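You operate a simulated robot arm through the tools that you are given. There is no shell and no other tool. Be economical: measure what you need, move in short steps, check, and stop when the job is done.

You run a simulated two-armed robot. Do the job below in one go: nothing can be reset, and whatever is moved stays where it is left.

JOB
Swap the shackle on the yellow beam for the one with the blue band.
Fine: the same pin goes back in, the pin lever over it; leave the old shackle on the gear bench.

It is judged by the outcome, as a careful person would: the job done as asked, and still so three seconds after it is handed in. It fails if anything else is knocked over, pushed out of place, dropped, spilled or broken.

ROBOT AND FRAMES
Two 6-joint arms with two-finger parallel grippers on one trunk, on a base that drives. Base frame: it is fixed to the floor where the robot stands at the start and does not move with it; the origin is under the middle of the robot, x ahead of it, y to its left, z up. Readings come in mm, degrees, newtons and seconds.
The left shoulder is at the start at [59, 141, 949], the right one opposite. With the tool pointing down near the work surface each hand reaches from about 300 to 700 mm from the robot's upright axis, wherever it stands, measured 20 degrees to its own side. Places, roughly: front hole of the blue block [500, -400, 800]; lug of the yellow beam [600, -200, 800]; pin lever [600, -200, 1000]; top of the gear bench [600, 500, 800]. Payload 3.43 kg a hand.
Tool frame (each hand has its own): the origin (TCP) lies between the finger pads and is the grasp point; the fingertips stand 30 mm ahead of it; z points along the fingers, y is the line along which they close. Largest opening 94 mm; finger width 28, thickness 10; the body of the gripper, 50 by 96 mm, starts 55 mm behind the TCP.
Orientation is that of the tool frame in the base frame, as [roll, pitch, yaw] about the fixed x, y, z axes, in that order (R = Rz(yaw) Ry(pitch) Rx(roll)). With the fingers straight down and closing along the base's y, the tool's x points along the base's -x, its y along +y and its z along -z.

CONTROLS
- The arms move only by the tool servo_tool. It takes "left_increments", "right_increments" or both (then of equal length, played together; a hand with none holds still); each is a list of rows, each a list of 7 numbers: the shift along the tool's x, y, z in units of 20 mm (1.0 is 20 mm), then the turn, a rotation vector about the tool's x, y, z in units of 6 degrees (1.0 is 6 degrees), then the gripper command, from -1 (fully open) to 1 (shut), values between in proportion. In form: [[tx, ty, tz, rx, ry, rz, gripper], ...]. A call has 1 to 20 rows; each row shifts and turns the commanded pose from where the row before left it, along the tool's axes as they then stand. A call with a number of a shift or a turn outside -1 to 1 is refused whole. Rows are played at 5 a second. More than 50 mm and 8.6 degrees between two rows, or a gripper value outside its range, and nothing of the call is played. Where a pose cannot be reached the arm comes as near as it can. A force on the tool above 40 N (or 10 N above the force at the start of the call, whichever is more), or a blocked arm, ends the call early, and 0.2 s more pass. The fingers move at their own pace (about 153 mm/s each) and stop on an object; they squeeze with about 20 N. The grip force told is the motor's: it shows also when the fingers shut on nothing. Time passes only in rows, and 0.2 s behind the last, so rows that do not move let the fingers close. It gives the time, the measured TCP pose, the force on the tool (base axes), the opening and the grip force at its end, in the units of the frame above (readings bear some noise), with the torque about the TCP (base axes, N m) and any sound that the robot's microphone picked up.
- Cameras (640 x 400 px; columns grow to the right, rows downward): "scene" is now at [133.8, -1.7, 1544.8]; the picture's right is [-0.04, -1.00, 0.00], its down [-0.78, 0.03, -0.63] and it looks along [0.63, -0.03, -0.78] (base axes); focal length 271 px, centre (320, 200). "left" rides on the left gripper at [76, -14, -103] in its tool frame; the picture's right is [0.18, 0.98, 0.00], its down [-0.75, 0.14, -0.64] and it looks along [-0.63, 0.12, 0.77] (tool axes); focal length 243 px, centre (320, 200). "right" rides on the right gripper at [76, 14, -102] in its tool frame; the picture's right is [-0.18, 0.98, 0.00], its down [-0.75, -0.14, -0.64] and it looks along [-0.63, -0.12, 0.77] (tool axes); focal length 243 px, centre (320, 200). There is no depth. A picture from a camera that has moved, and an enlarged one, comes with that camera's place and axes in the base frame and with its lens.
- grab_frame(camera): a new picture of that camera. It takes no simulated time.
- slide_trunk(by): slides the trunk up (or, below 0, down) by that many mm; the arms and the scene camera ride with it, the base frame stays. It gives what a move gives, with no picture.
- base_move(legs): drives the robot by 1 to 6 legs, each [ahead, left, turn to the left] in mm, mm and degrees, along the robot's own axes; the way and the turn of a leg run together, so that a leg with both is an arc; at most 1500 mm and 180 degrees a leg. The arms and the cameras ride along, it lands a little off, and it stops where it bumps. It gives what a move gives.
- pan_tilt(pan, tilt): turns the head with the scene camera to pan (to the left, within 86 degrees either way) and tilt (down, from -29 to 69), counted from straight ahead of the robot. It gives what a move gives.
- inspect(camera, box): a new picture of the part [left, top, right, bottom] of that camera's present view, enlarged. It takes no simulated time.
- finish_job(): hands the job in; it is judged then, once.

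Work in short steps. Places have to be worked out from the pictures, the camera data and where the tool is seen: move nearer, look again, correct. Check each grasp and each placing, and mend what went wrong. You have 120 turns and 88 pictures in all, those below and enlarged ones among them. Open the grippers and draw the arms clear of the work before you hand the job in, unless the task says otherwise; then end with one line.

The tools are called by a JSON object that holds its "method" and its "body". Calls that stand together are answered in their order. servo_tool: Moves the arms, as the interface text tells. Its arguments: {"type":"object","properties":{"left_increments":{"type":"array","items":{"type":"array","items":{"type":"number"}}},"right_increments":{"type":"array","items":{"type":"array","items":{"type":"number"}}}},"required":[]} The other tools are called the same way: slide_trunk (by) slides the trunk up or down; base_move (legs) drives the base; pan_tilt (pan, tilt) turns the head that bears the scene camera; grab_frame (camera) takes a picture; inspect (camera, box) takes an enlarged picture of a part of a camera's view; finish_job () hands the job in.

At the start:

```text
time: 0.0
left_eef_pos: [279.6, 44.5, 1310.6]
left_ee_rot: [-179.9, 0.1, 179.9]
left_force: [-0.5, -0.5, 0.0]
left_ft_torque: [0.02, 0.01, 0.01]
left_gripper_width: 94.1
left_grasp_force: 0.1
right_eef_pos: [345.3, -228.0, 1309.3]
right_ee_rot: [-180.0, -0.1, 180.0]
right_force: [0.5, -1.2, 0.2]
right_ft_torque: [-0.01, -0.03, -0.01]
right_gripper_width: 93.8
right_grasp_force: 0.1
trunk travel left (down, up): [-525.0, 65.0]
robot x, y, heading: [3.8, -0.4, -0.1]
head pan, tilt: [-2.3, 51.2]
```

scene: 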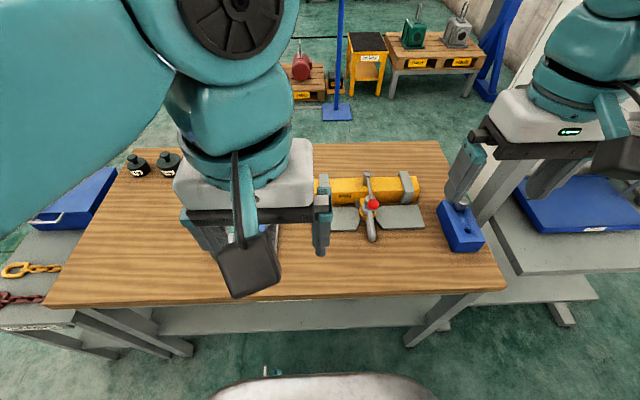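
right: 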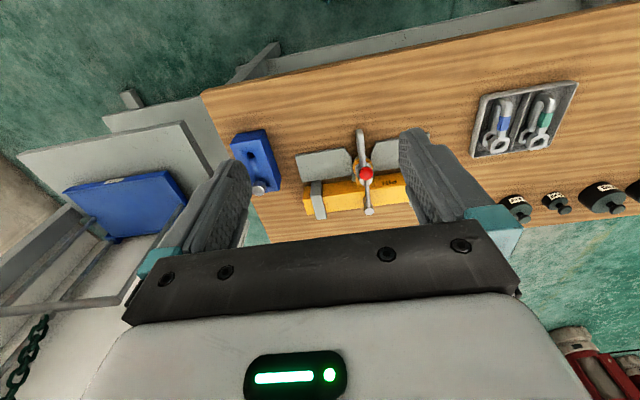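
left: 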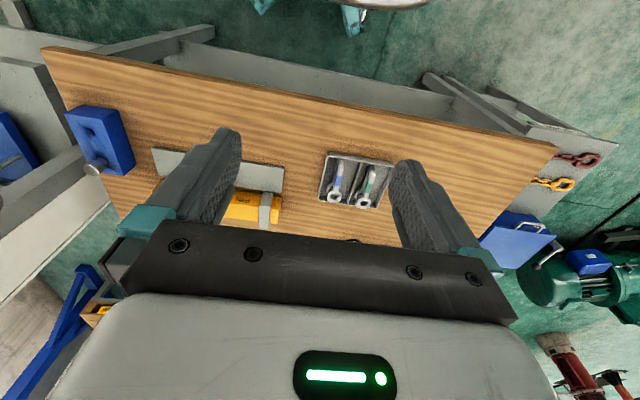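

The arms block part of the view; I enlarge the beam, the block and the tray to understand the parts.

{"method": "inspect", "body": {"camera": "scene", "box": [300, 150, 500, 270]}}

{"method": "inspect", "body": {"camera": "right", "box": [220, 70, 600, 230]}}

{"method": "inspect", "body": {"camera": "left", "box": [290, 130, 430, 220]}}

```text
3.20 times, centred on (400, 210) of scene
camera zoom: at [133.8, -1.7, 1544.8], right [-0.04, -1.0, 0.0], down [-0.78, 0.03, -0.63], along [0.63, -0.03, -0.78], focal length 866 px, centre (64, 168)
```

zoom: 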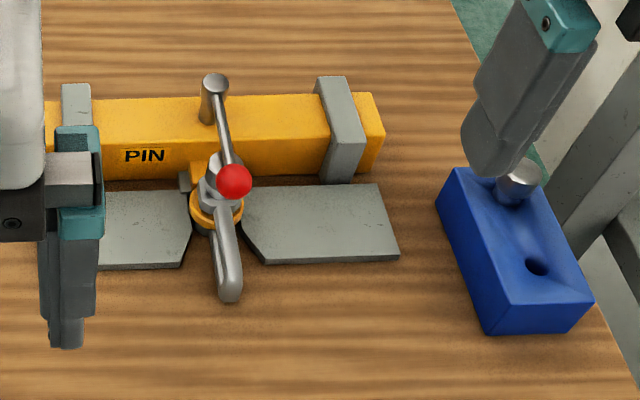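

```text
1.68 times, centred on (410, 150) of right
camera zoom: at [270.7, -215.2, 1410.4], right [0.18, 0.98, 0.0], down [0.75, -0.14, 0.64], along [0.63, -0.12, -0.77], focal length 409 px, centre (168, 284)
```

zoom: 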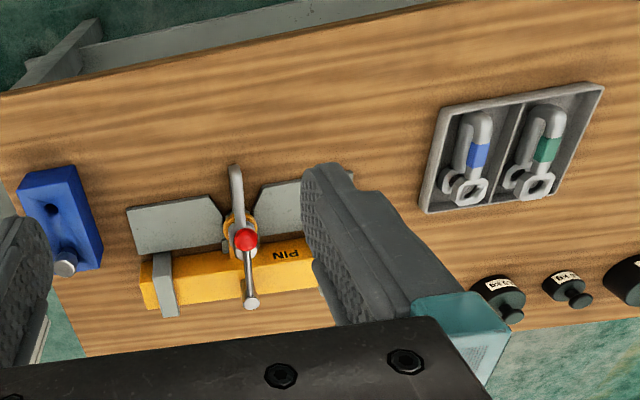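

```text
4.44 times, centred on (360, 175) of left
camera zoom: at [203.2, 28.7, 1412.8], right [-0.18, 0.98, 0.0], down [0.75, 0.14, 0.64], along [0.63, 0.12, -0.77], focal length 1078 px, centre (142, 311)
```

zoom: 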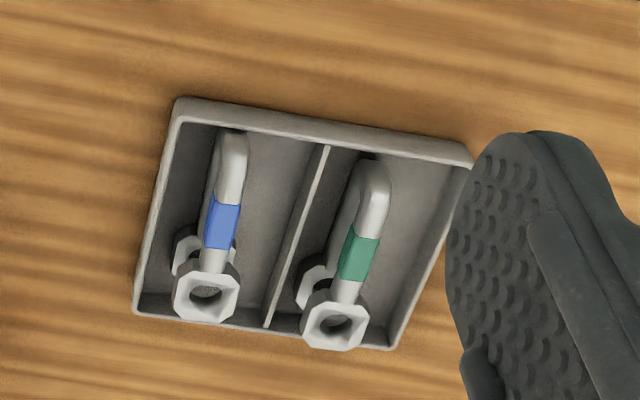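

Sideways first: left hand goes 240 mm left, right hand 120 mm right, so that the head camera sees the bench.

{"method": "servo_tool", "body": {"left_increments": [[0, 1, 0, 0, 0, 0, -1], [0, 1, 0, 0, 0, 0, -1], [0, 1, 0, 0, 0, 0, -1], [0, 1, 0, 0, 0, 0, -1], [0, 1, 0, 0, 0, 0, -1], [0, 1, 0, 0, 0, 0, -1], [0, 1, 0, 0, 0, 0, -1], [0, 1, 0, 0, 0, 0, -1], [0, 1, 0, 0, 0, 0, -1], [0, 1, 0, 0, 0, 0, -1], [0, 1, 0, 0, 0, 0, -1], [0, 1, 0, 0, 0, 0, -1]], "right_increments": [[0, -1, 0, 0, 0, 0, -1], [0, -1, 0, 0, 0, 0, -1], [0, -1, 0, 0, 0, 0, -1], [0, -1, 0, 0, 0, 0, -1], [0, -1, 0, 0, 0, 0, -1], [0, -1, 0, 0, 0, 0, -1], [0, 0, 0, 0, 0, 0, -1], [0, 0, 0, 0, 0, 0, -1], [0, 0, 0, 0, 0, 0, -1], [0, 0, 0, 0, 0, 0, -1], [0, 0, 0, 0, 0, 0, -1], [0, 0, 0, 0, 0, 0, -1]]}}

{"method": "grab_frame", "body": {"camera": "scene"}}

{"method": "grab_frame", "body": {"camera": "left"}}

```text
time: 2.6
left_eef_pos: [282.2, 285.1, 1309.9]
left_ee_rot: [-179.9, 0.0, 179.9]
left_force: [0.2, 0.5, -0.1]
left_ft_torque: [0.01, -0.01, 0.0]
left_gripper_width: 93.9
left_grasp_force: 0.0
right_eef_pos: [346.5, -348.4, 1308.9]
right_ee_rot: [-179.9, 0.0, 179.9]
right_force: [-0.2, 0.4, 1.0]
right_ft_torque: [-0.02, 0.0, 0.01]
right_gripper_width: 93.8
right_grasp_force: 0.1
trunk travel left (down, up): [-525.0, 65.0]
robot x, y, heading: [1.9, -2.3, 0.1]
head pan, tilt: [-2.3, 51.2]
```

```text
81 pictures are left
camera scene: at [134.5, -1.0, 1544.8], right [-0.04, -1.0, 0.0], down [-0.78, 0.03, -0.63], along [0.63, -0.03, -0.78], focal length 271 px, centre (320, 200)
```

scene: 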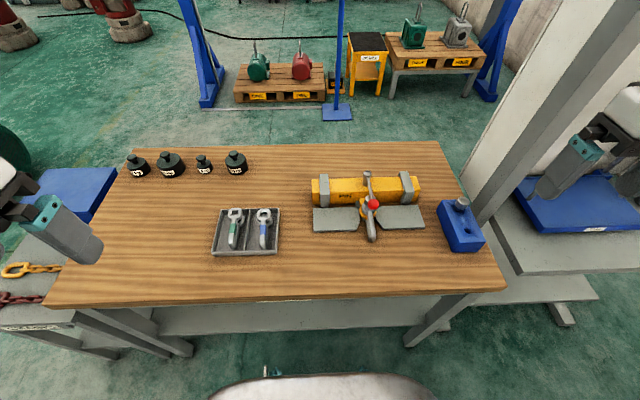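

```text
80 pictures are left
camera left: at [204.5, 270.1, 1412.5], right [-0.18, 0.98, 0.0], down [0.75, 0.14, 0.64], along [0.63, 0.11, -0.77], focal length 243 px, centre (320, 200)
```

left: 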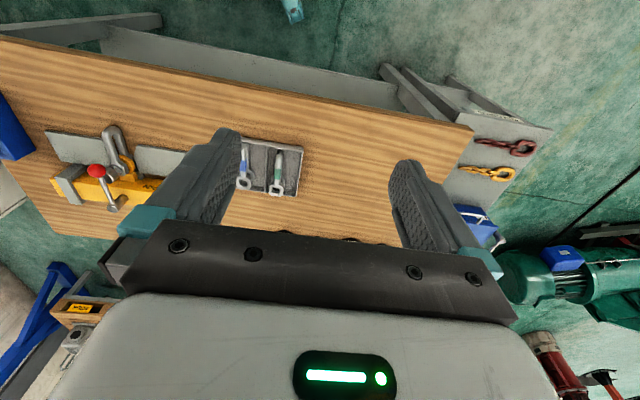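

Lever ball triangulates to about [588,-169,955]. I zoom on the beam, tray and left bench.

{"method": "inspect", "body": {"camera": "scene", "box": [300, 160, 440, 250]}}

{"method": "inspect", "body": {"camera": "scene", "box": [200, 195, 300, 265]}}

{"method": "inspect", "body": {"camera": "left", "box": [30, 110, 190, 220]}}

```text
4.44 times, centred on (370, 205) of scene
camera zoom: at [134.5, -1.0, 1544.8], right [-0.04, -1.0, 0.0], down [-0.78, 0.03, -0.63], along [0.63, -0.03, -0.78], focal length 1203 px, centre (98, 178)
```

zoom: 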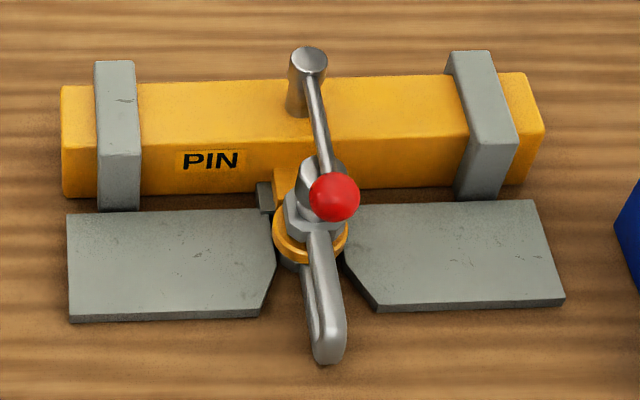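

```text
5.71 times, centred on (250, 230) of scene
camera zoom: at [134.5, -1.0, 1544.8], right [-0.04, -1.0, 0.0], down [-0.78, 0.03, -0.63], along [0.63, -0.03, -0.78], focal length 1547 px, centre (720, 29)
```

zoom: 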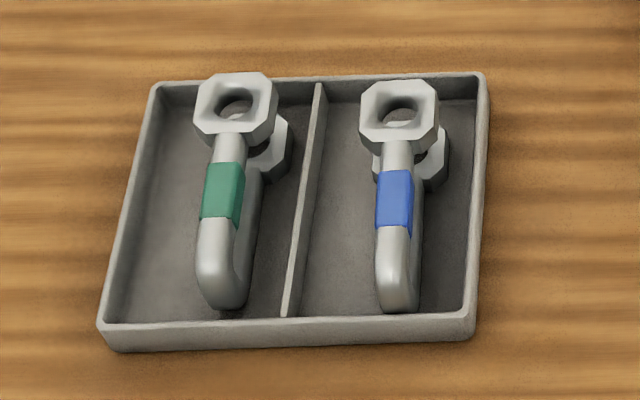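

```text
3.64 times, centred on (110, 165) of left
camera zoom: at [204.5, 270.1, 1412.5], right [-0.18, 0.98, 0.0], down [0.75, 0.14, 0.64], along [0.63, 0.11, -0.77], focal length 882 px, centre (1084, 327)
```

zoom: 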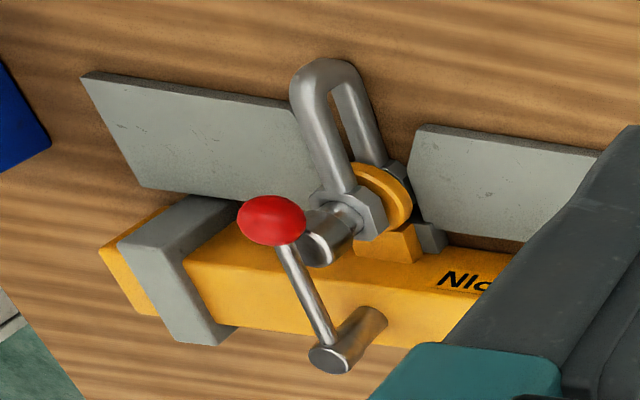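

The pin is vertical through two eyes round a horizontal lug; the lever arm lies over the pin head. I bring the right hand nearer for closer views.

{"method": "servo_tool", "body": {"right_increments": [[-0.3, 0.79, 1, 0, 0, 0, -1], [-0.3, 0.79, 1, 0, 0, 0, -1], [-0.3, 0.79, 1, 0, 0, 0, -1], [-0.3, 0.79, 1, 0, 0, 0, -1], [-0.3, 0.79, 1, 0, 0, 0, -1], [-0.3, 0.79, 1, 0, 0, 0, -1], [-0.3, 0.79, 1, 0, 0, 0, -1], [-0.3, 0.79, 1, 0, 0, 0, -1], [-0.3, 0.79, 1, 0, 0, 0, -1], [-0.3, 0.79, 1, 0, 0, 0, -1], [-0.3, 0.79, 1, 0, 0, 0, -1], [-0.3, 0.79, 1, 0, 0, 0, -1], [-0.3, 0.79, 1, 0, 0, 0, -1]]}}

{"method": "inspect", "body": {"camera": "right", "box": [160, 60, 480, 260]}}

{"method": "grab_frame", "body": {"camera": "scene"}}

```text
time: 5.4
left_eef_pos: [282.5, 285.8, 1310.4]
left_ee_rot: [-179.9, 0.0, 179.9]
left_force: [0.5, 0.6, -0.1]
left_ft_torque: [0.0, 0.01, -0.01]
left_gripper_width: 94.0
left_grasp_force: 0.0
right_eef_pos: [425.2, -143.4, 1049.7]
right_ee_rot: [-180.0, 0.1, -179.9]
right_force: [0.9, 0.7, 0.8]
right_ft_torque: [0.0, 0.03, 0.04]
right_gripper_width: 93.9
right_grasp_force: 0.1
trunk travel left (down, up): [-525.0, 65.0]
robot x, y, heading: [-0.4, 1.4, -0.1]
head pan, tilt: [-2.3, 51.2]
```

```text
2.00 times, centred on (320, 160) of right
camera zoom: at [350.4, -129.5, 1150.4], right [0.18, 0.98, 0.0], down [0.75, -0.14, 0.64], along [0.63, -0.12, -0.77], focal length 485 px, centre (320, 280)
```

zoom: 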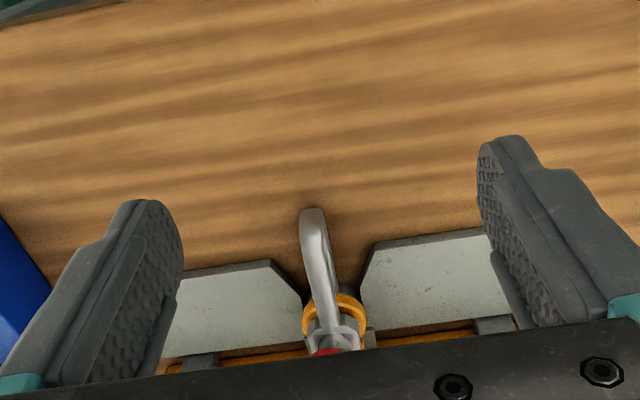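

```text
75 pictures are left
camera scene: at [135.8, -1.1, 1544.7], right [-0.04, -1.0, 0.0], down [-0.78, 0.03, -0.63], along [0.63, -0.03, -0.78], focal length 271 px, centre (320, 200)
```

scene: 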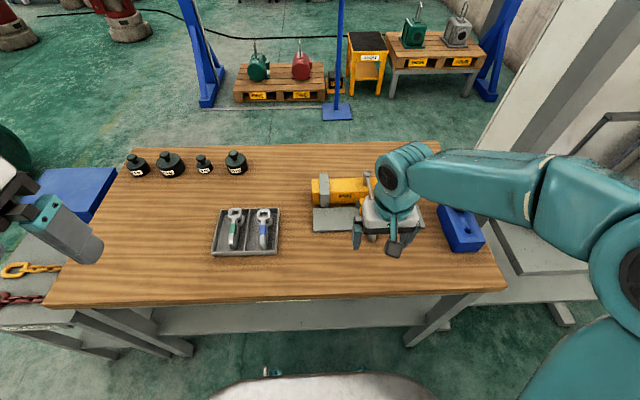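

The target is hidden by the gripper body; I back the hand off 80 mm and sideways to get a side-on second view.

{"method": "servo_tool", "body": {"right_increments": [[1, 0, 0, 0, 0, 0, -1], [1, 0, 0, 0, 0, 0, -1], [1, 0, 0, 0, 0, 0, -1], [1, 0, 0, 0, 0, 0, -1], [0, 0, 0, 0, 0, 0, -1]]}}

{"method": "inspect", "body": {"camera": "right", "box": [200, 110, 440, 260]}}

```text
time: 6.6
left_eef_pos: [281.7, 283.5, 1308.5]
left_ee_rot: [-179.9, -0.1, 179.9]
left_force: [1.4, -0.1, 0.0]
left_ft_torque: [0.0, 0.05, -0.02]
left_gripper_width: 94.0
left_grasp_force: 0.0
right_eef_pos: [345.5, -145.0, 1049.7]
right_ee_rot: [180.0, -0.1, 180.0]
right_force: [0.2, 0.2, -0.8]
right_ft_torque: [-0.01, 0.05, 0.0]
right_gripper_width: 94.2
right_grasp_force: 0.2
trunk travel left (down, up): [-525.0, 65.0]
robot x, y, heading: [1.7, -3.3, -0.3]
head pan, tilt: [-2.3, 51.2]
```

```text
2.67 times, centred on (320, 185) of right
camera zoom: at [270.7, -130.1, 1150.4], right [0.18, 0.98, 0.0], down [0.75, -0.14, 0.64], along [0.63, -0.12, -0.77], focal length 647 px, centre (320, 240)
```

zoom: 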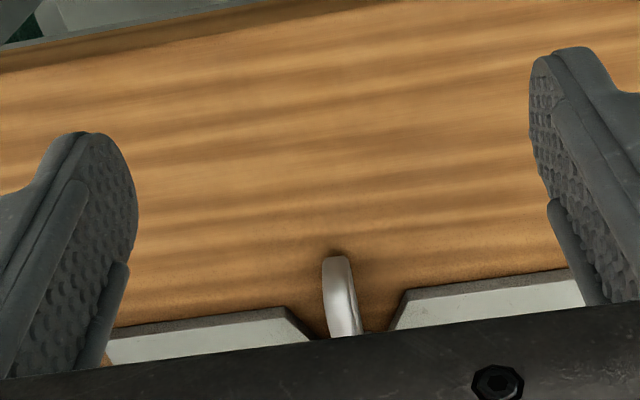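

Image down is +x, so I need the hand farther forward; moving +160 mm.

{"method": "servo_tool", "body": {"right_increments": [[-1, 0, 0, 0, 0, 0, -1], [-1, 0, 0, 0, 0, 0, -1], [-1, 0, 0, 0, 0, 0, -1], [-1, 0, 0, 0, 0, 0, -1], [-1, 0, 0, 0, 0, 0, -1], [-1, 0, 0, 0, 0, 0, -1], [-1, 0, 0, 0, 0, 0, -1], [-1, 0, 0, 0, 0, 0, -1], [0, 0, 0, 0, 0, 0, -1]]}}

{"method": "inspect", "body": {"camera": "right", "box": [160, 60, 480, 260]}}

```text
time: 8.6
left_eef_pos: [280.1, 284.5, 1309.5]
left_ee_rot: [-179.9, 0.1, 179.9]
left_force: [0.4, -0.4, 0.4]
left_ft_torque: [0.02, 0.01, 0.02]
left_gripper_width: 93.9
left_grasp_force: 0.1
right_eef_pos: [505.1, -144.3, 1047.3]
right_ee_rot: [-180.0, 0.0, 180.0]
right_force: [-0.1, -0.1, -0.3]
right_ft_torque: [0.02, -0.02, 0.01]
right_gripper_width: 94.1
right_grasp_force: 0.0
trunk travel left (down, up): [-525.0, 65.0]
robot x, y, heading: [-1.8, -0.8, 0.2]
head pan, tilt: [-2.3, 51.2]
```

```text
2.00 times, centred on (320, 160) of right
camera zoom: at [429.6, -130.1, 1149.8], right [0.18, 0.98, 0.0], down [0.75, -0.14, 0.64], along [0.63, -0.12, -0.77], focal length 485 px, centre (320, 280)
```

zoom: 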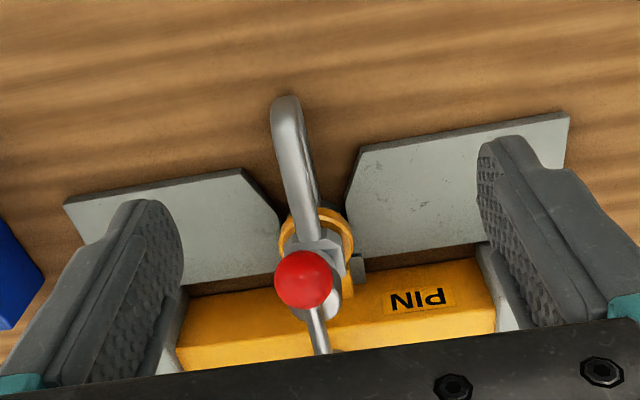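

Ball confirmed near [588,-169,955]. I shift the right hand +60 in x and +90 in y for a parallax view of the pin and post.

{"method": "servo_tool", "body": {"right_increments": [[-0.75, 0.9, 0, 0, 0, 0, -1], [-0.75, 0.9, 0, 0, 0, 0, -1], [-0.75, 0.9, 0, 0, 0, 0, -1], [-0.75, 0.9, 0, 0, 0, 0, -1], [0, 0.9, 0, 0, 0, 0, -1], [0, 0, 0, 0, 0, 0, -1]]}}

{"method": "inspect", "body": {"camera": "right", "box": [80, 60, 320, 210]}}

```text
time: 10.0
left_eef_pos: [281.8, 283.3, 1309.6]
left_ee_rot: [-179.8, -0.1, 179.9]
left_force: [-0.2, 0.3, 0.1]
left_ft_torque: [-0.03, 0.01, 0.02]
left_gripper_width: 93.9
left_grasp_force: 0.1
right_eef_pos: [565.7, -53.8, 1048.3]
right_ee_rot: [-180.0, 0.1, 179.9]
right_force: [-0.3, -0.6, -0.2]
right_ft_torque: [-0.02, 0.01, 0.02]
right_gripper_width: 94.0
right_grasp_force: 0.0
trunk travel left (down, up): [-525.0, 65.0]
robot x, y, heading: [3.8, -0.6, 0.0]
head pan, tilt: [-2.3, 51.2]
```

```text
2.67 times, centred on (200, 135) of right
camera zoom: at [490.8, -39.8, 1150.0], right [0.18, 0.98, 0.0], down [0.75, -0.14, 0.64], along [0.63, -0.12, -0.77], focal length 647 px, centre (640, 373)
```

zoom: 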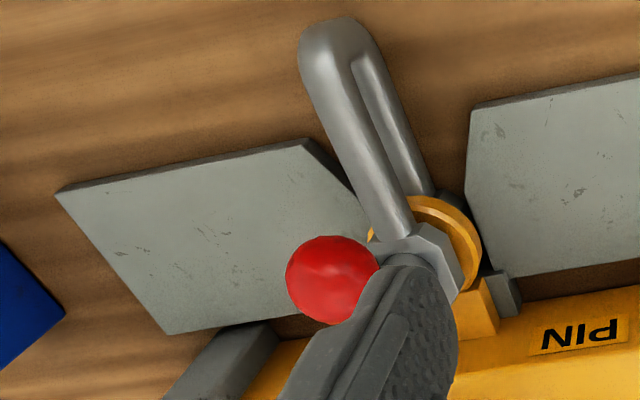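

The finger blocks the pin; closing the gripper clears the view.

{"method": "servo_tool", "body": {"right_increments": [[0, 0, 0, 0, 0, 0, 1], [0, 0, 0, 0, 0, 0, 1], [0, 0, 0, 0, 0, 0, 1]]}}

{"method": "inspect", "body": {"camera": "right", "box": [120, 60, 360, 210]}}

```text
time: 10.8
left_eef_pos: [280.1, 285.3, 1310.6]
left_ee_rot: [-179.9, 0.0, 180.0]
left_force: [0.2, -0.2, 0.4]
left_ft_torque: [0.03, -0.04, 0.01]
left_gripper_width: 94.1
left_grasp_force: 0.0
right_eef_pos: [563.9, -54.6, 1048.8]
right_ee_rot: [-179.9, 0.0, 179.9]
right_force: [0.6, 0.1, 0.2]
right_ft_torque: [0.02, 0.01, -0.02]
right_gripper_width: 0.1
right_grasp_force: 19.8
trunk travel left (down, up): [-525.0, 65.0]
robot x, y, heading: [1.0, -2.4, -0.1]
head pan, tilt: [-2.3, 51.2]
```

```text
2.67 times, centred on (240, 135) of right
camera zoom: at [489.4, -39.7, 1150.6], right [0.18, 0.98, 0.0], down [0.75, -0.14, 0.64], along [0.63, -0.12, -0.77], focal length 647 px, centre (533, 373)
```

zoom: 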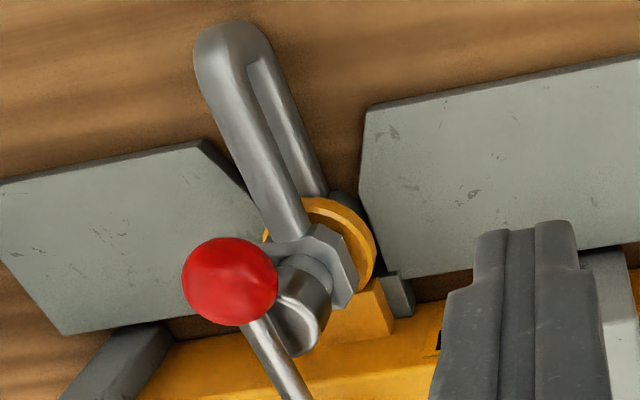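

Pin axis estimate ≈[618,-164], post ≈[695,-168]. I park the right hand aside and bring the left hand in for a side view (turned 90° and tilted).

{"method": "servo_tool", "body": {"left_increments": [[-0.87, -0.42, 0.97, 0, 0, 0, -1], [-0.87, -0.42, 0.97, 0, 0, 0, -1], [-0.87, -0.42, 0.97, 0, 0, 0, -1], [-0.87, -0.42, 0.97, 0, 0, 0, -1], [-0.87, -0.42, 0.97, 0, 0, 0, -1], [-0.87, -0.42, 0.97, 0, 0, 0, -1], [-0.87, -0.42, 0.97, 0, 0, 0, -1], [-0.87, -0.42, 0.97, 0, 0, 0, -1], [-0.87, -0.42, 0.97, 0, 0, 0, -1], [-0.87, -0.42, 0.97, 0, 0, 0, -1], [-0.87, -0.42, 0.97, 0, 0, 0, -1], [-0.87, -0.42, 0.97, 0, 0, 0, -1], [-0.87, -0.42, 0.97, 0, 0, 0, -1], [-0.87, -0.42, 0.97, 0, 0, 0, -1], [-0.87, -0.42, 0.97, 0, 0, 0, -1], [-0.87, -0.42, 0.97, 0, 0, 0, -1]], "right_increments": [[0.5, -1, -0.3, 0, 0, 0, 1], [0.5, -1, -0.3, 0, 0, 0, 1], [0.5, -1, -0.3, 0, 0, 0, 1], [0.5, -1, -0.3, 0, 0, 0, 1], [0.5, -1, -0.3, 0, 0, 0, 1], [0.5, -1, -0.3, 0, 0, 0, 1], [0.5, -1, -0.3, 0, 0, 0, 1], [0.5, -1, -0.3, 0, 0, 0, 1], [0.5, -1, -0.3, 0, 0, 0, 1], [0.5, -1, -0.3, 0, 0, 0, 1], [0.5, -1, -0.3, 0, 0, 0, 1], [0.5, -1, -0.3, 0, 0, 0, 1], [0.5, -1, -0.3, 0, 0, 0, 1], [0.5, -1, -0.3, 0, 0, 0, 1], [0.5, -1, -0.3, 0, 0, 0, 1], [0.5, -1, -0.3, 0, 0, 0, 1]]}}

{"method": "servo_tool", "body": {"left_increments": [[0, 0, 0, 0, 0, 1, -1], [0, 0, 0, 0, 0, 1, -1], [0, 0, 0, 0, 0, 1, -1], [0, 0, 0, 0, 0, 1, -1], [0, 0, 0, 0, 0, 1, -1], [0, 0, 0, 0, 0, 1, -1], [0, 0, 0, 0, 0, 1, -1], [0, 0, 0, 0, 0, 1, -1], [0, 0, 0, 0, 0, 1, -1], [0, 0, 0, 0, 0, 1, -1], [0, 0, 0, 0, 0, 1, -1], [0, 0, 0, 0, 0, 1, -1], [0, 0, 0, 0, 0, 1, -1], [0, 0, 0, 0, 0, 1, -1], [0, 0, 0, 0, 0, 1, -1], [0, 0, 0, 0, -1, 0, -1], [0, 0, 0, 0, -1, 0, -1], [0, 0, 0, 0, -1, 0, -1], [0, 0, 0, 0, -1, 0, -1], [0, 0, 0, 0, -1, 0, -1]]}}

{"method": "grab_frame", "body": {"camera": "left"}}

```text
time: 14.2
left_eef_pos: [559.6, 149.1, 998.5]
left_ee_rot: [-179.9, -0.1, -179.9]
left_force: [-0.4, 0.1, -0.8]
left_ft_torque: [0.01, 0.02, 0.02]
left_gripper_width: 93.8
left_grasp_force: 0.0
right_eef_pos: [404.7, -374.2, 1143.1]
right_ee_rot: [-180.0, -0.1, 179.9]
right_force: [-0.4, 0.2, -0.3]
right_ft_torque: [0.01, 0.04, -0.02]
right_gripper_width: 0.1
right_grasp_force: 20.1
trunk travel left (down, up): [-525.0, 65.0]
robot x, y, heading: [-4.7, -2.3, 0.0]
head pan, tilt: [-2.3, 51.2]
```

```text
time: 18.4
left_eef_pos: [558.9, 148.0, 999.2]
left_ee_rot: [-179.8, 30.2, 90.0]
left_force: [0.8, -0.4, -0.3]
left_ft_torque: [0.0, 0.0, -0.01]
left_gripper_width: 94.0
left_grasp_force: 0.1
right_eef_pos: [404.9, -374.1, 1145.3]
right_ee_rot: [-180.0, -0.1, 180.0]
right_force: [-0.6, 0.6, 0.0]
right_ft_torque: [-0.01, 0.0, 0.0]
right_gripper_width: 0.1
right_grasp_force: 20.1
trunk travel left (down, up): [-525.0, 65.0]
robot x, y, heading: [0.6, 1.8, -0.1]
head pan, tilt: [-2.3, 51.2]
```

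```text
70 pictures are left
camera left: at [544.7, 264.9, 1049.3], right [0.98, 0.16, -0.09], down [0.14, -0.33, 0.93], along [0.12, -0.93, -0.34], focal length 243 px, centre (320, 200)
```

left: 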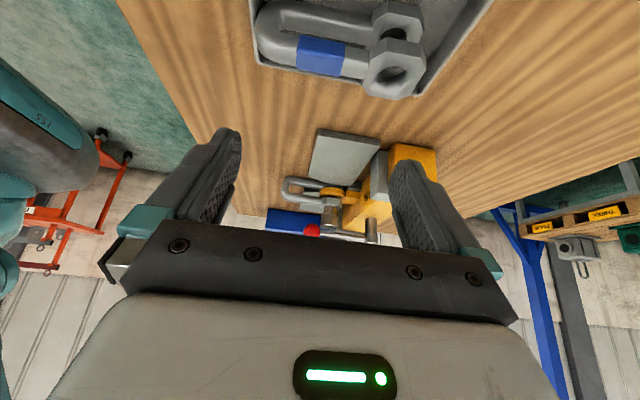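

Great side view. I zoom on the lug.

{"method": "inspect", "body": {"camera": "left", "box": [260, 160, 420, 260]}}

{"method": "inspect", "body": {"camera": "left", "box": [240, 0, 480, 110]}}

```text
4.00 times, centred on (340, 210) of left
camera zoom: at [544.7, 264.9, 1049.3], right [0.98, 0.16, -0.09], down [0.14, -0.33, 0.93], along [0.12, -0.93, -0.34], focal length 970 px, centre (240, 160)
```

zoom: 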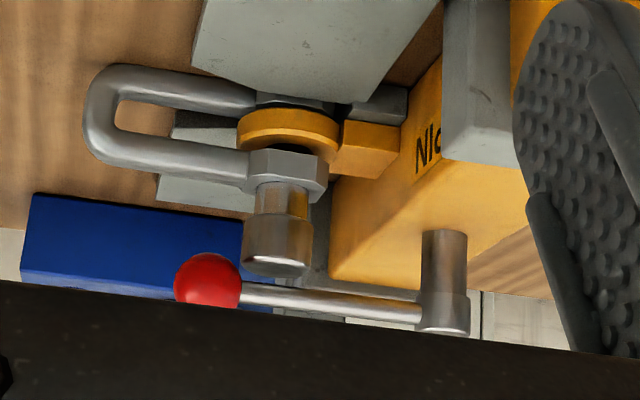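

```text
2.67 times, centred on (360, 55) of left
camera zoom: at [544.7, 264.9, 1049.3], right [0.98, 0.16, -0.09], down [0.14, -0.33, 0.93], along [0.12, -0.93, -0.34], focal length 647 px, centre (213, 587)
```

zoom: 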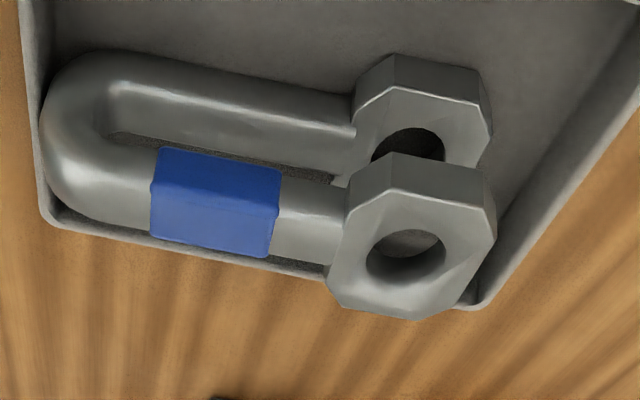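

Side view gives: ball [591,-169,951], post x≈705, pin axis x≈622, head z≈918–939, eye top ≈898, shackle arms at z≈899/860, lug ≈878. I bring the right hand (open) above the lever ball.

{"method": "servo_tool", "body": {"right_increments": [[-0.818, 0.932, 0.432, 0, 0, 0, -1], [-0.818, 0.932, 0.432, 0, 0, 0, -1], [-0.818, 0.932, 0.432, 0, 0, 0, -1], [-0.818, 0.932, 0.432, 0, 0, 0, -1], [-0.818, 0.932, 0.432, 0, 0, 0, -1], [-0.818, 0.932, 0.432, 0, 0, 0, -1], [-0.818, 0.932, 0.432, 0, 0, 0, -1], [-0.818, 0.932, 0.432, 0, 0, 0, -1], [-0.818, 0.932, 0.432, 0, 0, 0, -1], [-0.818, 0.932, 0.432, 0, 0, 0, -1], [-0.818, 0.932, 0.432, 0, 0, 0, -1], [0, 0, 0, 0, 0, 0, -1]]}}

{"method": "inspect", "body": {"camera": "right", "box": [160, 60, 480, 260]}}

```text
time: 21.0
left_eef_pos: [557.6, 148.5, 1000.9]
left_ee_rot: [179.9, 30.0, 89.8]
left_force: [0.2, -0.5, 0.5]
left_ft_torque: [0.03, -0.04, 0.02]
left_gripper_width: 94.0
left_grasp_force: 0.1
right_eef_pos: [583.9, -169.6, 1049.8]
right_ee_rot: [-180.0, 0.0, -180.0]
right_force: [-0.3, -0.5, -0.4]
right_ft_torque: [0.02, 0.01, 0.0]
right_gripper_width: 93.9
right_grasp_force: 0.2
trunk travel left (down, up): [-525.0, 65.0]
robot x, y, heading: [2.2, 2.8, -0.2]
head pan, tilt: [-2.3, 51.2]
```

```text
2.00 times, centred on (320, 160) of right
camera zoom: at [509.1, -155.9, 1151.9], right [0.18, 0.98, 0.0], down [0.75, -0.14, 0.64], along [0.63, -0.12, -0.77], focal length 485 px, centre (320, 280)
```

zoom: 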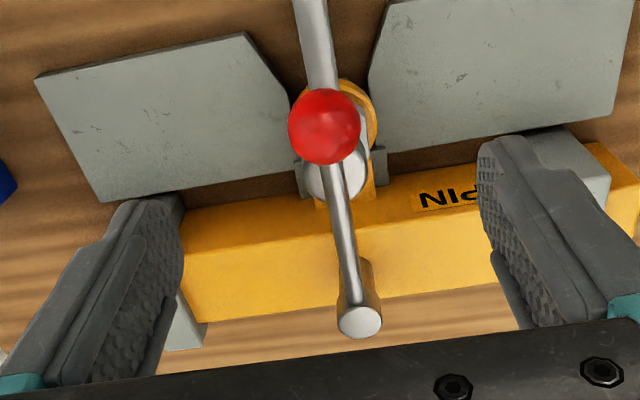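

All agree: ball [590,-170], pin [622,-170], post [704,-169]. I lower to z≈975 and loosely cage the ball.

{"method": "servo_tool", "body": {"right_increments": [[0, 0, 0.94, 0, 0, 0, -1], [0, 0, 0.94, 0, 0, 0, -1], [0, 0, 0.94, 0, 0, 0, -1], [0, 0, 0.94, 0, 0, 0, -1], [0, 0, 0, 0, 0, 0, 0.1], [0, 0, 0, 0, 0, 0, 0.2], [0, 0, 0, 0, 0, 0, 0.2]]}}

{"method": "inspect", "body": {"camera": "left", "box": [260, 160, 420, 260]}}

```text
time: 22.6
left_eef_pos: [558.4, 149.9, 999.3]
left_ee_rot: [-179.9, 30.1, 90.0]
left_force: [-0.7, 0.0, -0.3]
left_ft_torque: [-0.01, -0.01, 0.04]
left_gripper_width: 94.1
left_grasp_force: 0.0
right_eef_pos: [585.1, -169.6, 974.8]
right_ee_rot: [180.0, 0.0, 180.0]
right_force: [-0.1, 0.2, -0.5]
right_ft_torque: [0.0, -0.03, 0.0]
right_gripper_width: 37.7
right_grasp_force: 0.1
trunk travel left (down, up): [-525.0, 65.0]
robot x, y, heading: [-1.4, -0.8, 0.0]
head pan, tilt: [-2.3, 51.2]
```

```text
4.00 times, centred on (340, 210) of left
camera zoom: at [544.2, 264.9, 1049.5], right [0.98, 0.16, -0.09], down [0.14, -0.33, 0.93], along [0.12, -0.93, -0.35], focal length 970 px, centre (240, 160)
```

zoom: 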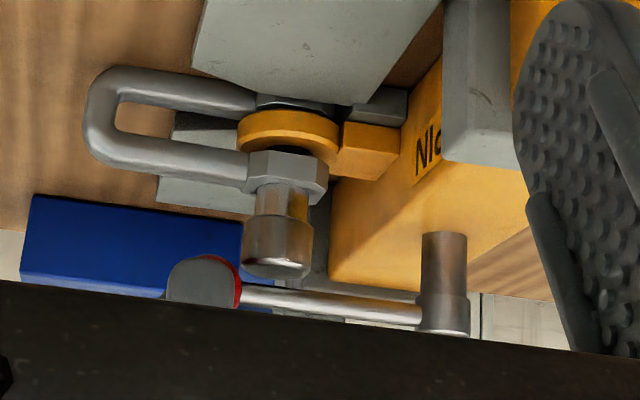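

Ball is caged. I swing the lever about the post towards +y along its arc, about 70°.

{"method": "servo_tool", "body": {"right_increments": [[-0.09, 0.5, 0, 0, 0, 0, 0.2], [-0.09, 0.5, 0, 0, 0, 0, 0.2], [-0.26, 0.96, 0, 0, 0, 0, 0.2], [-0.42, 0.9, 0, 0, 0, 0, 0.2], [-0.57, 0.815, 0, 0, 0, 0, 0.2], [-0.7, 0.7, 0, 0, 0, 0, 0.2], [-0.815, 0.57, 0, 0, 0, 0, 0.2], [-0.9, 0.6, 0, 0, 0, 0, 0.2], [0, 0, 0, 0, 0, 0, 0.2]]}}

{"method": "inspect", "body": {"camera": "left", "box": [260, 140, 500, 260]}}

```text
time: 23.3
left_eef_pos: [557.5, 145.2, 999.1]
left_ee_rot: [-179.9, 30.0, 89.9]
left_force: [-1.3, -0.2, -0.5]
left_ft_torque: [-0.02, -0.01, -0.02]
left_gripper_width: 94.1
left_grasp_force: 0.0
right_eef_pos: [588.1, -154.8, 974.1]
right_ee_rot: [-179.1, -0.7, 179.5]
right_force: [-9.1, -32.5, 3.4]
right_ft_torque: [-0.84, 0.57, -0.34]
right_gripper_width: 56.1
right_grasp_force: 16.6
trunk travel left (down, up): [-525.0, 65.0]
robot x, y, heading: [1.9, 1.2, -0.1]
head pan, tilt: [-2.3, 51.2]
stopped in row 3 (right hand): the force on the tool passed its limit at 48 N (the readings are from after the stop); the commanded pose is now the measured one
```

```text
2.67 times, centred on (380, 200) of left
camera zoom: at [543.8, 262.5, 1050.6], right [0.98, 0.16, -0.09], down [0.14, -0.33, 0.93], along [0.12, -0.93, -0.35], focal length 647 px, centre (160, 200)
```

zoom: 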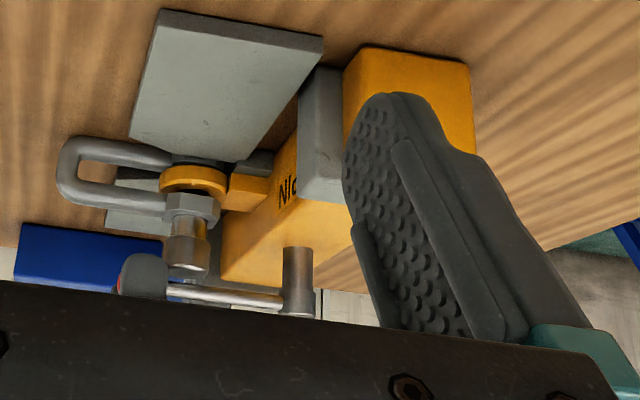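

The lever resists towards +y with over 40 N, so it has a stop there. I go back and try towards -y gently.

{"method": "servo_tool", "body": {"right_increments": [[0.1, -0.75, 0, 0, 0, 0, 0.2], [0, 0, 0, 0, 0, 0, 0.2], [0, -0.3, 0, 0, 0, 0, 0.2], [0, -0.3, 0, 0, 0, 0, 0.2], [-0.05, -0.3, 0, 0, 0, 0, 0.2], [0, 0, 0, 0, 0, 0, 0.2]]}}

{"method": "inspect", "body": {"camera": "right", "box": [160, 60, 480, 260]}}

```text
time: 24.7
left_eef_pos: [558.3, 148.5, 999.0]
left_ee_rot: [-179.8, 30.1, 90.0]
left_force: [1.0, -0.2, 0.7]
left_ft_torque: [0.01, -0.02, -0.02]
left_gripper_width: 94.0
left_grasp_force: 0.0
right_eef_pos: [586.9, -181.9, 973.6]
right_ee_rot: [-179.4, -0.4, 179.7]
right_force: [0.0, 1.3, -1.1]
right_ft_torque: [0.03, 0.04, -0.01]
right_gripper_width: 38.1
right_grasp_force: 0.1
trunk travel left (down, up): [-525.0, 65.0]
robot x, y, heading: [-0.8, -0.9, 0.3]
head pan, tilt: [-2.3, 51.2]
```

```text
2.00 times, centred on (320, 160) of right
camera zoom: at [513.4, -165.6, 1076.1], right [0.19, 0.98, -0.01], down [0.76, -0.14, 0.64], along [0.62, -0.13, -0.77], focal length 485 px, centre (320, 280)
```

zoom: 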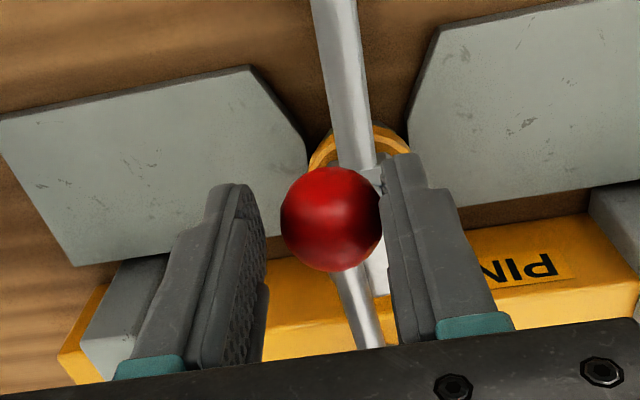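

Ball moves freely with the finger towards -y. I follow the arc to about 70°.

{"method": "servo_tool", "body": {"right_increments": [[-0.1, -0.55, 0, 0, 0, 0, 0.2], [-0.25, -0.95, 0, 0, 0, 0, 0.2], [-0.4, -0.9, 0, 0, 0, 0, 0.2], [-0.6, -0.8, 0, 0, 0, 0, 0.2], [-0.7, -0.7, 0, 0, 0, 0, 0.2], [-0.8, -0.6, 0, 0, 0, 0, 0.2], [-0.9, -0.5, 0, 0, 0, 0, 0.2], [0, 0, 0, 0, 0, 0, 0.2]]}}

{"method": "grab_frame", "body": {"camera": "right"}}

```text
time: 26.5
left_eef_pos: [559.1, 148.6, 999.8]
left_ee_rot: [-179.9, 30.1, 89.8]
left_force: [-0.1, -0.1, -0.4]
left_ft_torque: [0.03, 0.02, 0.01]
left_gripper_width: 94.0
left_grasp_force: 0.2
right_eef_pos: [649.3, -277.9, 973.5]
right_ee_rot: [-179.4, -0.6, 179.7]
right_force: [0.1, -0.4, 0.4]
right_ft_torque: [0.02, 0.0, 0.03]
right_gripper_width: 37.6
right_grasp_force: 0.1
right hand out of reach, approached as far as the arm can: row 7
trunk travel left (down, up): [-525.0, 65.0]
robot x, y, heading: [0.2, -1.2, -0.1]
head pan, tilt: [-2.3, 51.2]
```

```text
63 pictures are left
camera right: at [575.7, -263.0, 1074.9], right [0.19, 0.98, -0.01], down [0.76, -0.14, 0.64], along [0.62, -0.13, -0.77], focal length 243 px, centre (320, 200)
```

right: 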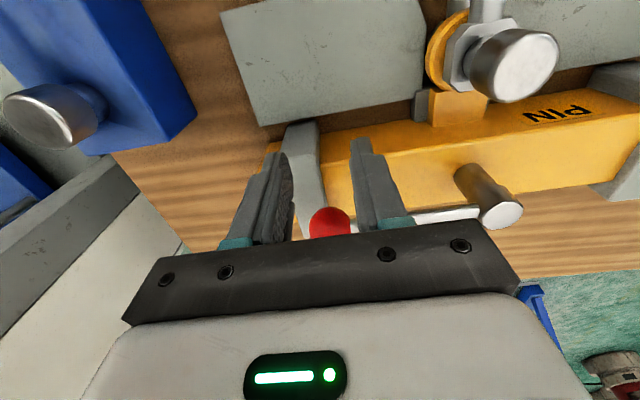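

Lever is swung clear to ~[697,-281]. Now the right hand rises clear while the left hand turns back to straight down.

{"method": "servo_tool", "body": {"left_increments": [[0, 0, 0, 0, 1, 0, -1], [0, 0, 0, 0, 1, 0, -1], [0, 0, 0, 0, 1, 0, -1], [0, 0, 0, 0, 1, 0, -1], [0, 0, 0, 0, 1, 0, -1], [0, 0, 0, 0, 0, -1, -1], [0, 0, 0, 0, 0, -1, -1], [0, 0, 0, 0, 0, -1, -1], [0, 0, 0, 0, 0, -1, -1], [0, 0, 0, 0, 0, -1, -1], [0, 0, 0, 0, 0, -1, -1], [0, 0, 0, 0, 0, -1, -1], [0, 0, 0, 0, 0, -1, -1], [0, 0, 0, 0, 0, -1, -1], [0, 0, 0, 0, 0, -1, -1], [0, 0, 0, 0, 0, -1, -1], [0, 0, 0, 0, 0, -1, -1], [0, 0, 0, 0, 0, -1, -1], [0, 0, 0, 0, 0, -1, -1], [0, 0, 0, 0, 0, -1, -1]], "right_increments": [[0, 0, -0.5, 0, 0, 0, 0.0], [0, 0, -1, 0, 0, 0, 0.0], [0, 0, -1, 0, 0, 0, 0.0], [0, 0, -1, 0, 0, 0, 0.0], [0, 0, -1, 0, 0, 0, 0.0], [0, 0, -1, 0, 0, 0, 0.0], [0.5, -0.5, 0, 0, 0, 0, 0.0], [0.5, -0.5, 0, 0, 0, 0, 0.0], [0.5, -0.5, 0, 0, 0, 0, 0.0], [0.5, -0.5, 0, 0, 0, 0, 0.0], [0.5, -0.5, 0, 0, 0, 0, 0.0], [0.5, -0.5, 0, 0, 0, 0, 0.0], [0, 0, 0, 0, 0, 0, 0], [0, 0, 0, 0, 0, 0, 0], [0, 0, 0, 0, 0, 0, 0], [0, 0, 0, 0, 0, 0, 0], [0, 0, 0, 0, 0, 0, 0], [0, 0, 0, 0, 0, 0, 0], [0, 0, 0, 0, 0, 0, 0], [0, 0, 0, 0, 0, 0, 0]]}}

{"method": "grab_frame", "body": {"camera": "scene"}}

```text
time: 30.7
left_eef_pos: [558.6, 148.9, 998.8]
left_ee_rot: [-179.8, -0.1, -179.9]
left_force: [0.7, -0.6, 0.5]
left_ft_torque: [0.01, -0.02, -0.03]
left_gripper_width: 93.7
left_grasp_force: 0.1
right_eef_pos: [567.8, -331.3, 1077.6]
right_ee_rot: [-179.3, -0.6, 179.7]
right_force: [0.6, -0.1, -0.6]
right_ft_torque: [0.02, 0.02, 0.03]
right_gripper_width: 47.0
right_grasp_force: 0.0
right hand out of reach, approached as far as the arm can: row 2, 3, 4, 5, 6
trunk travel left (down, up): [-525.0, 65.0]
robot x, y, heading: [0.7, -0.3, 0.3]
head pan, tilt: [-2.3, 51.2]
```

```text
62 pictures are left
camera scene: at [135.1, -1.5, 1544.7], right [-0.04, -1.0, 0.0], down [-0.78, 0.03, -0.63], along [0.63, -0.03, -0.78], focal length 271 px, centre (320, 200)
```

scene: 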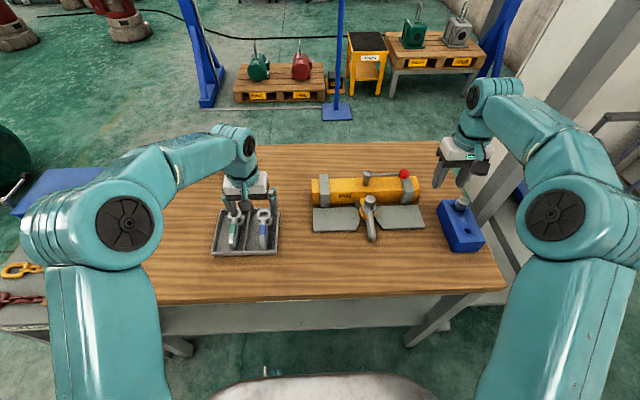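

Lever is fully aside. Left hand moves over to in front of the shackle at safe height and tilts (fingers forward-down).

{"method": "servo_tool", "body": {"left_increments": [[0.278, -0.997, 0, 0, 0, 0, 0.0], [0.278, -0.997, 0, 0, 0, 0, 0.0], [0.278, -0.997, 0, 0, 0, 0, 0.0], [0.278, -0.997, 0, 0, 0, 0, 0.0], [0.278, -0.997, 0, 0, 0, 0, 0.0], [0.278, -0.997, 0, 0, 0, 0, 0.0], [0.278, -0.997, 0, 0, 0, 0, 0.0], [0.278, -0.997, 0, 0, 0, 0, 0.0], [0.278, -0.997, 0, 0, 0, 0, 0.0], [0.278, -0.997, 0, 0, 0, 0, 0.0], [0.278, -0.997, 0, 0, 0, 0, 0.0], [0.278, -0.997, 0, 0, 0, 0, 0.0], [0.278, -0.997, 0, 0, 0, 0, 0.0], [0.278, -0.997, 0, 0, 0, 0, 0.0], [0.278, -0.997, 0, 0, 0, 0, 0.0], [0.278, -0.997, 0, 0, 0, 0, 0.0], [0, 0, 0, 0, -1, 0, 0.0], [0, 0, 0, 0, -1, 0, 0.0], [0, 0, 0, 0, -1, 0, 0.0], [0, 0, 0, 0, -1, 0, 0.0]]}}

{"method": "servo_tool", "body": {"left_increments": [[0, 0, 0, 0, -1, 0, 0.0], [0, 0, 0, 0, 0, 0, 0.0]]}}

{"method": "grab_frame", "body": {"camera": "left"}}

```text
time: 34.4
left_eef_pos: [509.3, -111.4, 973.8]
left_ee_rot: [179.8, 3.8, -172.1]
left_force: [0.5, 0.3, 0.8]
left_ft_torque: [-0.01, 0.0, -0.07]
left_gripper_width: 47.0
left_grasp_force: 0.1
right_eef_pos: [567.0, -331.5, 1075.8]
right_ee_rot: [-179.5, -0.5, 179.6]
right_force: [-0.5, -0.1, -0.3]
right_ft_torque: [-0.03, 0.0, -0.01]
right_gripper_width: 47.1
right_grasp_force: 0.1
trunk travel left (down, up): [-525.0, 65.0]
robot x, y, heading: [0.9, -1.0, -0.2]
head pan, tilt: [-2.3, 51.2]
stopped in row 18 (left hand): the arm was blocked; the commanded pose is now the measured one
```

```text
time: 35.0
left_eef_pos: [511.9, -107.5, 971.8]
left_ee_rot: [179.6, 9.5, -171.7]
left_force: [0.2, -0.2, -0.7]
left_ft_torque: [-0.05, -0.03, 0.0]
left_gripper_width: 46.9
left_grasp_force: 0.1
right_eef_pos: [567.6, -332.0, 1075.8]
right_ee_rot: [-179.4, -0.6, 179.7]
right_force: [-0.1, 0.5, -0.7]
right_ft_torque: [0.01, 0.03, -0.01]
right_gripper_width: 47.0
right_grasp_force: 0.1
trunk travel left (down, up): [-525.0, 65.0]
robot x, y, heading: [3.0, -1.2, 0.2]
head pan, tilt: [-2.3, 51.2]
```

```text
61 pictures are left
camera left: at [422.3, -135.8, 1060.5], right [-0.32, 0.95, -0.02], down [0.61, 0.23, 0.76], along [0.72, 0.23, -0.65], focal length 243 px, centre (320, 200)
```

left: 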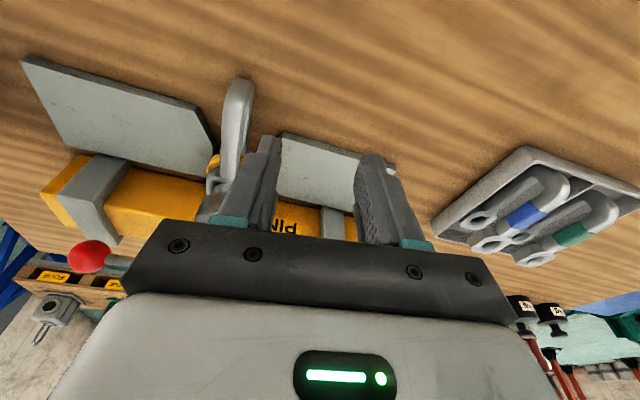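

The left arm jammed crossing over; better to drive the base ~180 mm to the right. First I raise the left hand and retract the right.

{"method": "servo_tool", "body": {"left_increments": [[0.5, 0.5, -1, 0, 0, 0.46, 0.0], [0.5, 0.5, -1, 0, 0, 0.46, 0.0], [0.5, 0.5, -1, 0, 0, 0.46, 0.0], [0.5, 0.5, 0, 0, 0, 0, 0.0], [0, 0.5, 0, 0, 0, 0, 0.0], [0, 0.5, 0, 0, 0, 0, 0.0], [0, 0.5, 0, 0, 0, 0, 0.0], [0, 0.5, 0, 0, 0, 0, 0.0]], "right_increments": [[1, 0.25, 0, 0, 0, 0, 0], [1, 0.25, 0, 0, 0, 0, 0], [1, 0.25, 0, 0, 0, 0, 0], [1, 0.25, 0, 0, 0, 0, 0], [1, 0.25, 0, 0, 0, 0, 0], [1, 0.25, 0, 0, 0, 0, 0], [1, 0.25, 0, 0, 0, 0, 0], [1, 0.25, 0, 0, 0, 0, 0]]}}

{"method": "base_move", "body": {"legs": [[0, -170, 0]]}}

{"method": "grab_frame", "body": {"camera": "scene"}}

```text
time: 36.8
left_eef_pos: [455.1, -34.8, 1030.2]
left_ee_rot: [178.3, 9.7, 179.3]
left_force: [-0.9, -0.4, 0.3]
left_ft_torque: [0.0, -0.01, -0.02]
left_gripper_width: 46.9
left_grasp_force: 0.0
right_eef_pos: [404.6, -291.1, 1079.2]
right_ee_rot: [-179.4, -0.5, 179.6]
right_force: [-0.4, 0.4, -0.5]
right_ft_torque: [0.01, -0.04, -0.01]
right_gripper_width: 46.9
right_grasp_force: 0.1
trunk travel left (down, up): [-525.0, 65.0]
robot x, y, heading: [1.4, 1.4, -0.0]
head pan, tilt: [-2.3, 51.2]
```

```text
time: 39.6
left_eef_pos: [456.4, -206.6, 1030.8]
left_ee_rot: [178.2, 9.6, 179.1]
left_force: [1.3, -0.4, -0.1]
left_ft_torque: [0.06, 0.01, -0.01]
left_gripper_width: 46.9
left_grasp_force: 0.0
right_eef_pos: [406.2, -462.6, 1079.0]
right_ee_rot: [-179.5, -0.5, 179.6]
right_force: [0.7, 0.4, -0.2]
right_ft_torque: [0.03, 0.05, 0.01]
right_gripper_width: 46.8
right_grasp_force: 0.0
trunk travel left (down, up): [-525.0, 65.0]
robot x, y, heading: [-1.5, -176.2, 0.1]
head pan, tilt: [-2.3, 51.2]
```

```text
60 pictures are left
camera scene: at [135.7, -176.2, 1544.7], right [-0.04, -1.0, 0.0], down [-0.78, 0.03, -0.63], along [0.63, -0.03, -0.78], focal length 271 px, centre (320, 200)
```

scene: 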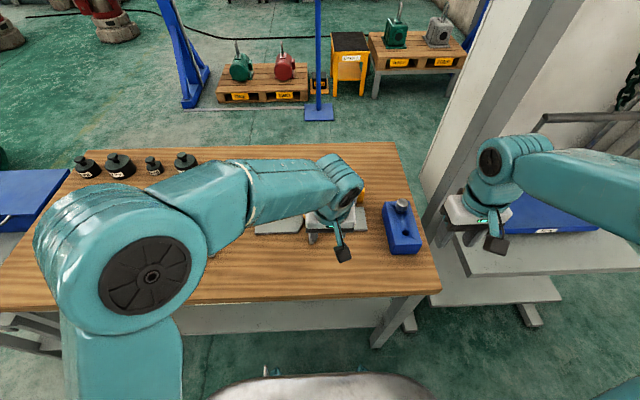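

Now I square the left hand up: tilt to 30° and y to −170.

{"method": "servo_tool", "body": {"left_increments": [[0, 0.46, 0, 0.075, -0.85, -0.04, 0.0], [0, 0.46, 0, 0.075, -0.85, -0.04, 0.0], [0, 0.46, 0, 0.075, -0.85, -0.04, 0.0], [0, 0.46, 0, 0.075, -0.85, -0.04, 0.0], [0, 0, 0, 0, 0, 0, 0.0]]}}

{"method": "grab_frame", "body": {"camera": "left"}}

```text
time: 40.8
left_eef_pos: [456.8, -169.2, 1029.3]
left_ee_rot: [-179.6, 30.1, 180.0]
left_force: [-0.3, -0.6, 0.4]
left_ft_torque: [0.01, -0.01, 0.02]
left_gripper_width: 47.0
left_grasp_force: 0.1
right_eef_pos: [405.9, -462.2, 1079.3]
right_ee_rot: [-179.4, -0.7, 179.6]
right_force: [-0.2, -1.0, -0.4]
right_ft_torque: [-0.03, 0.02, -0.03]
right_gripper_width: 47.3
right_grasp_force: 0.1
trunk travel left (down, up): [-525.0, 65.0]
robot x, y, heading: [-1.9, -170.9, -0.1]
head pan, tilt: [-2.3, 51.2]
```

```text
59 pictures are left
camera left: at [339.4, -183.1, 1081.0], right [-0.16, 0.98, -0.1], down [0.33, 0.15, 0.93], along [0.93, 0.11, -0.35], focal length 243 px, centre (320, 200)
```

left: 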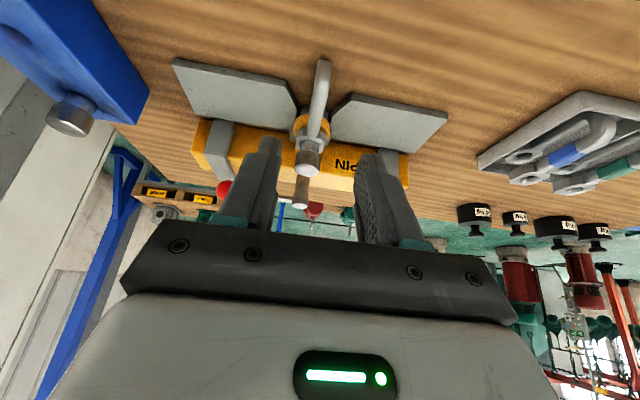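

The shackle lies in line between the fingers. I advance along the finger axis 140 mm and look.

{"method": "servo_tool", "body": {"left_increments": [[0, 0, 1, 0, 0, 0, 0.0], [0, 0, 1, 0, 0, 0, 0.0], [0, 0, 1, 0, 0, 0, 0.0], [0, 0, 1, 0, 0, 0, 0.0], [0, 0, 1, 0, 0, 0, 0.0], [0, 0, 1, 0, 0, 0, 0.0], [0, 0, 0.5, 0, 0, 0, 0.0], [0, 0, 0, 0, 0, 0, 0]]}}

{"method": "inspect", "body": {"camera": "left", "box": [200, 80, 440, 230]}}

```text
time: 42.6
left_eef_pos: [522.1, -170.5, 917.1]
left_ee_rot: [-179.6, 29.9, -179.9]
left_force: [1.1, -0.2, 0.2]
left_ft_torque: [0.01, 0.0, -0.02]
left_gripper_width: 46.9
left_grasp_force: 0.0
right_eef_pos: [406.8, -461.3, 1078.0]
right_ee_rot: [-179.4, -0.6, 179.6]
right_force: [-0.3, 0.9, 0.9]
right_ft_torque: [-0.02, 0.0, 0.02]
right_gripper_width: 47.0
right_grasp_force: 0.0
trunk travel left (down, up): [-525.0, 65.0]
robot x, y, heading: [-0.1, -173.9, 0.1]
head pan, tilt: [-2.3, 51.2]
```

```text
2.67 times, centred on (320, 155) of left
camera zoom: at [404.5, -185.4, 968.1], right [-0.16, 0.98, -0.1], down [0.33, 0.15, 0.93], along [0.93, 0.11, -0.35], focal length 647 px, centre (320, 320)
```

zoom: 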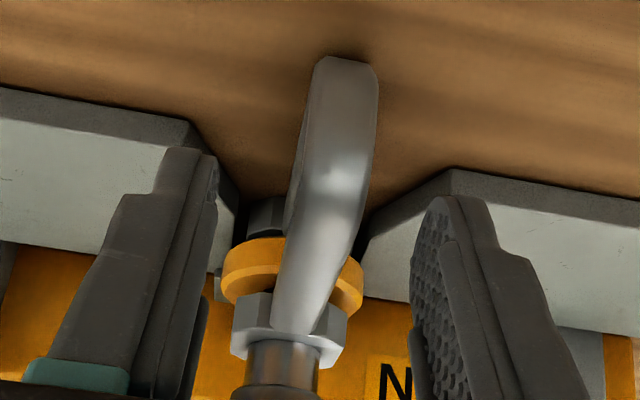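

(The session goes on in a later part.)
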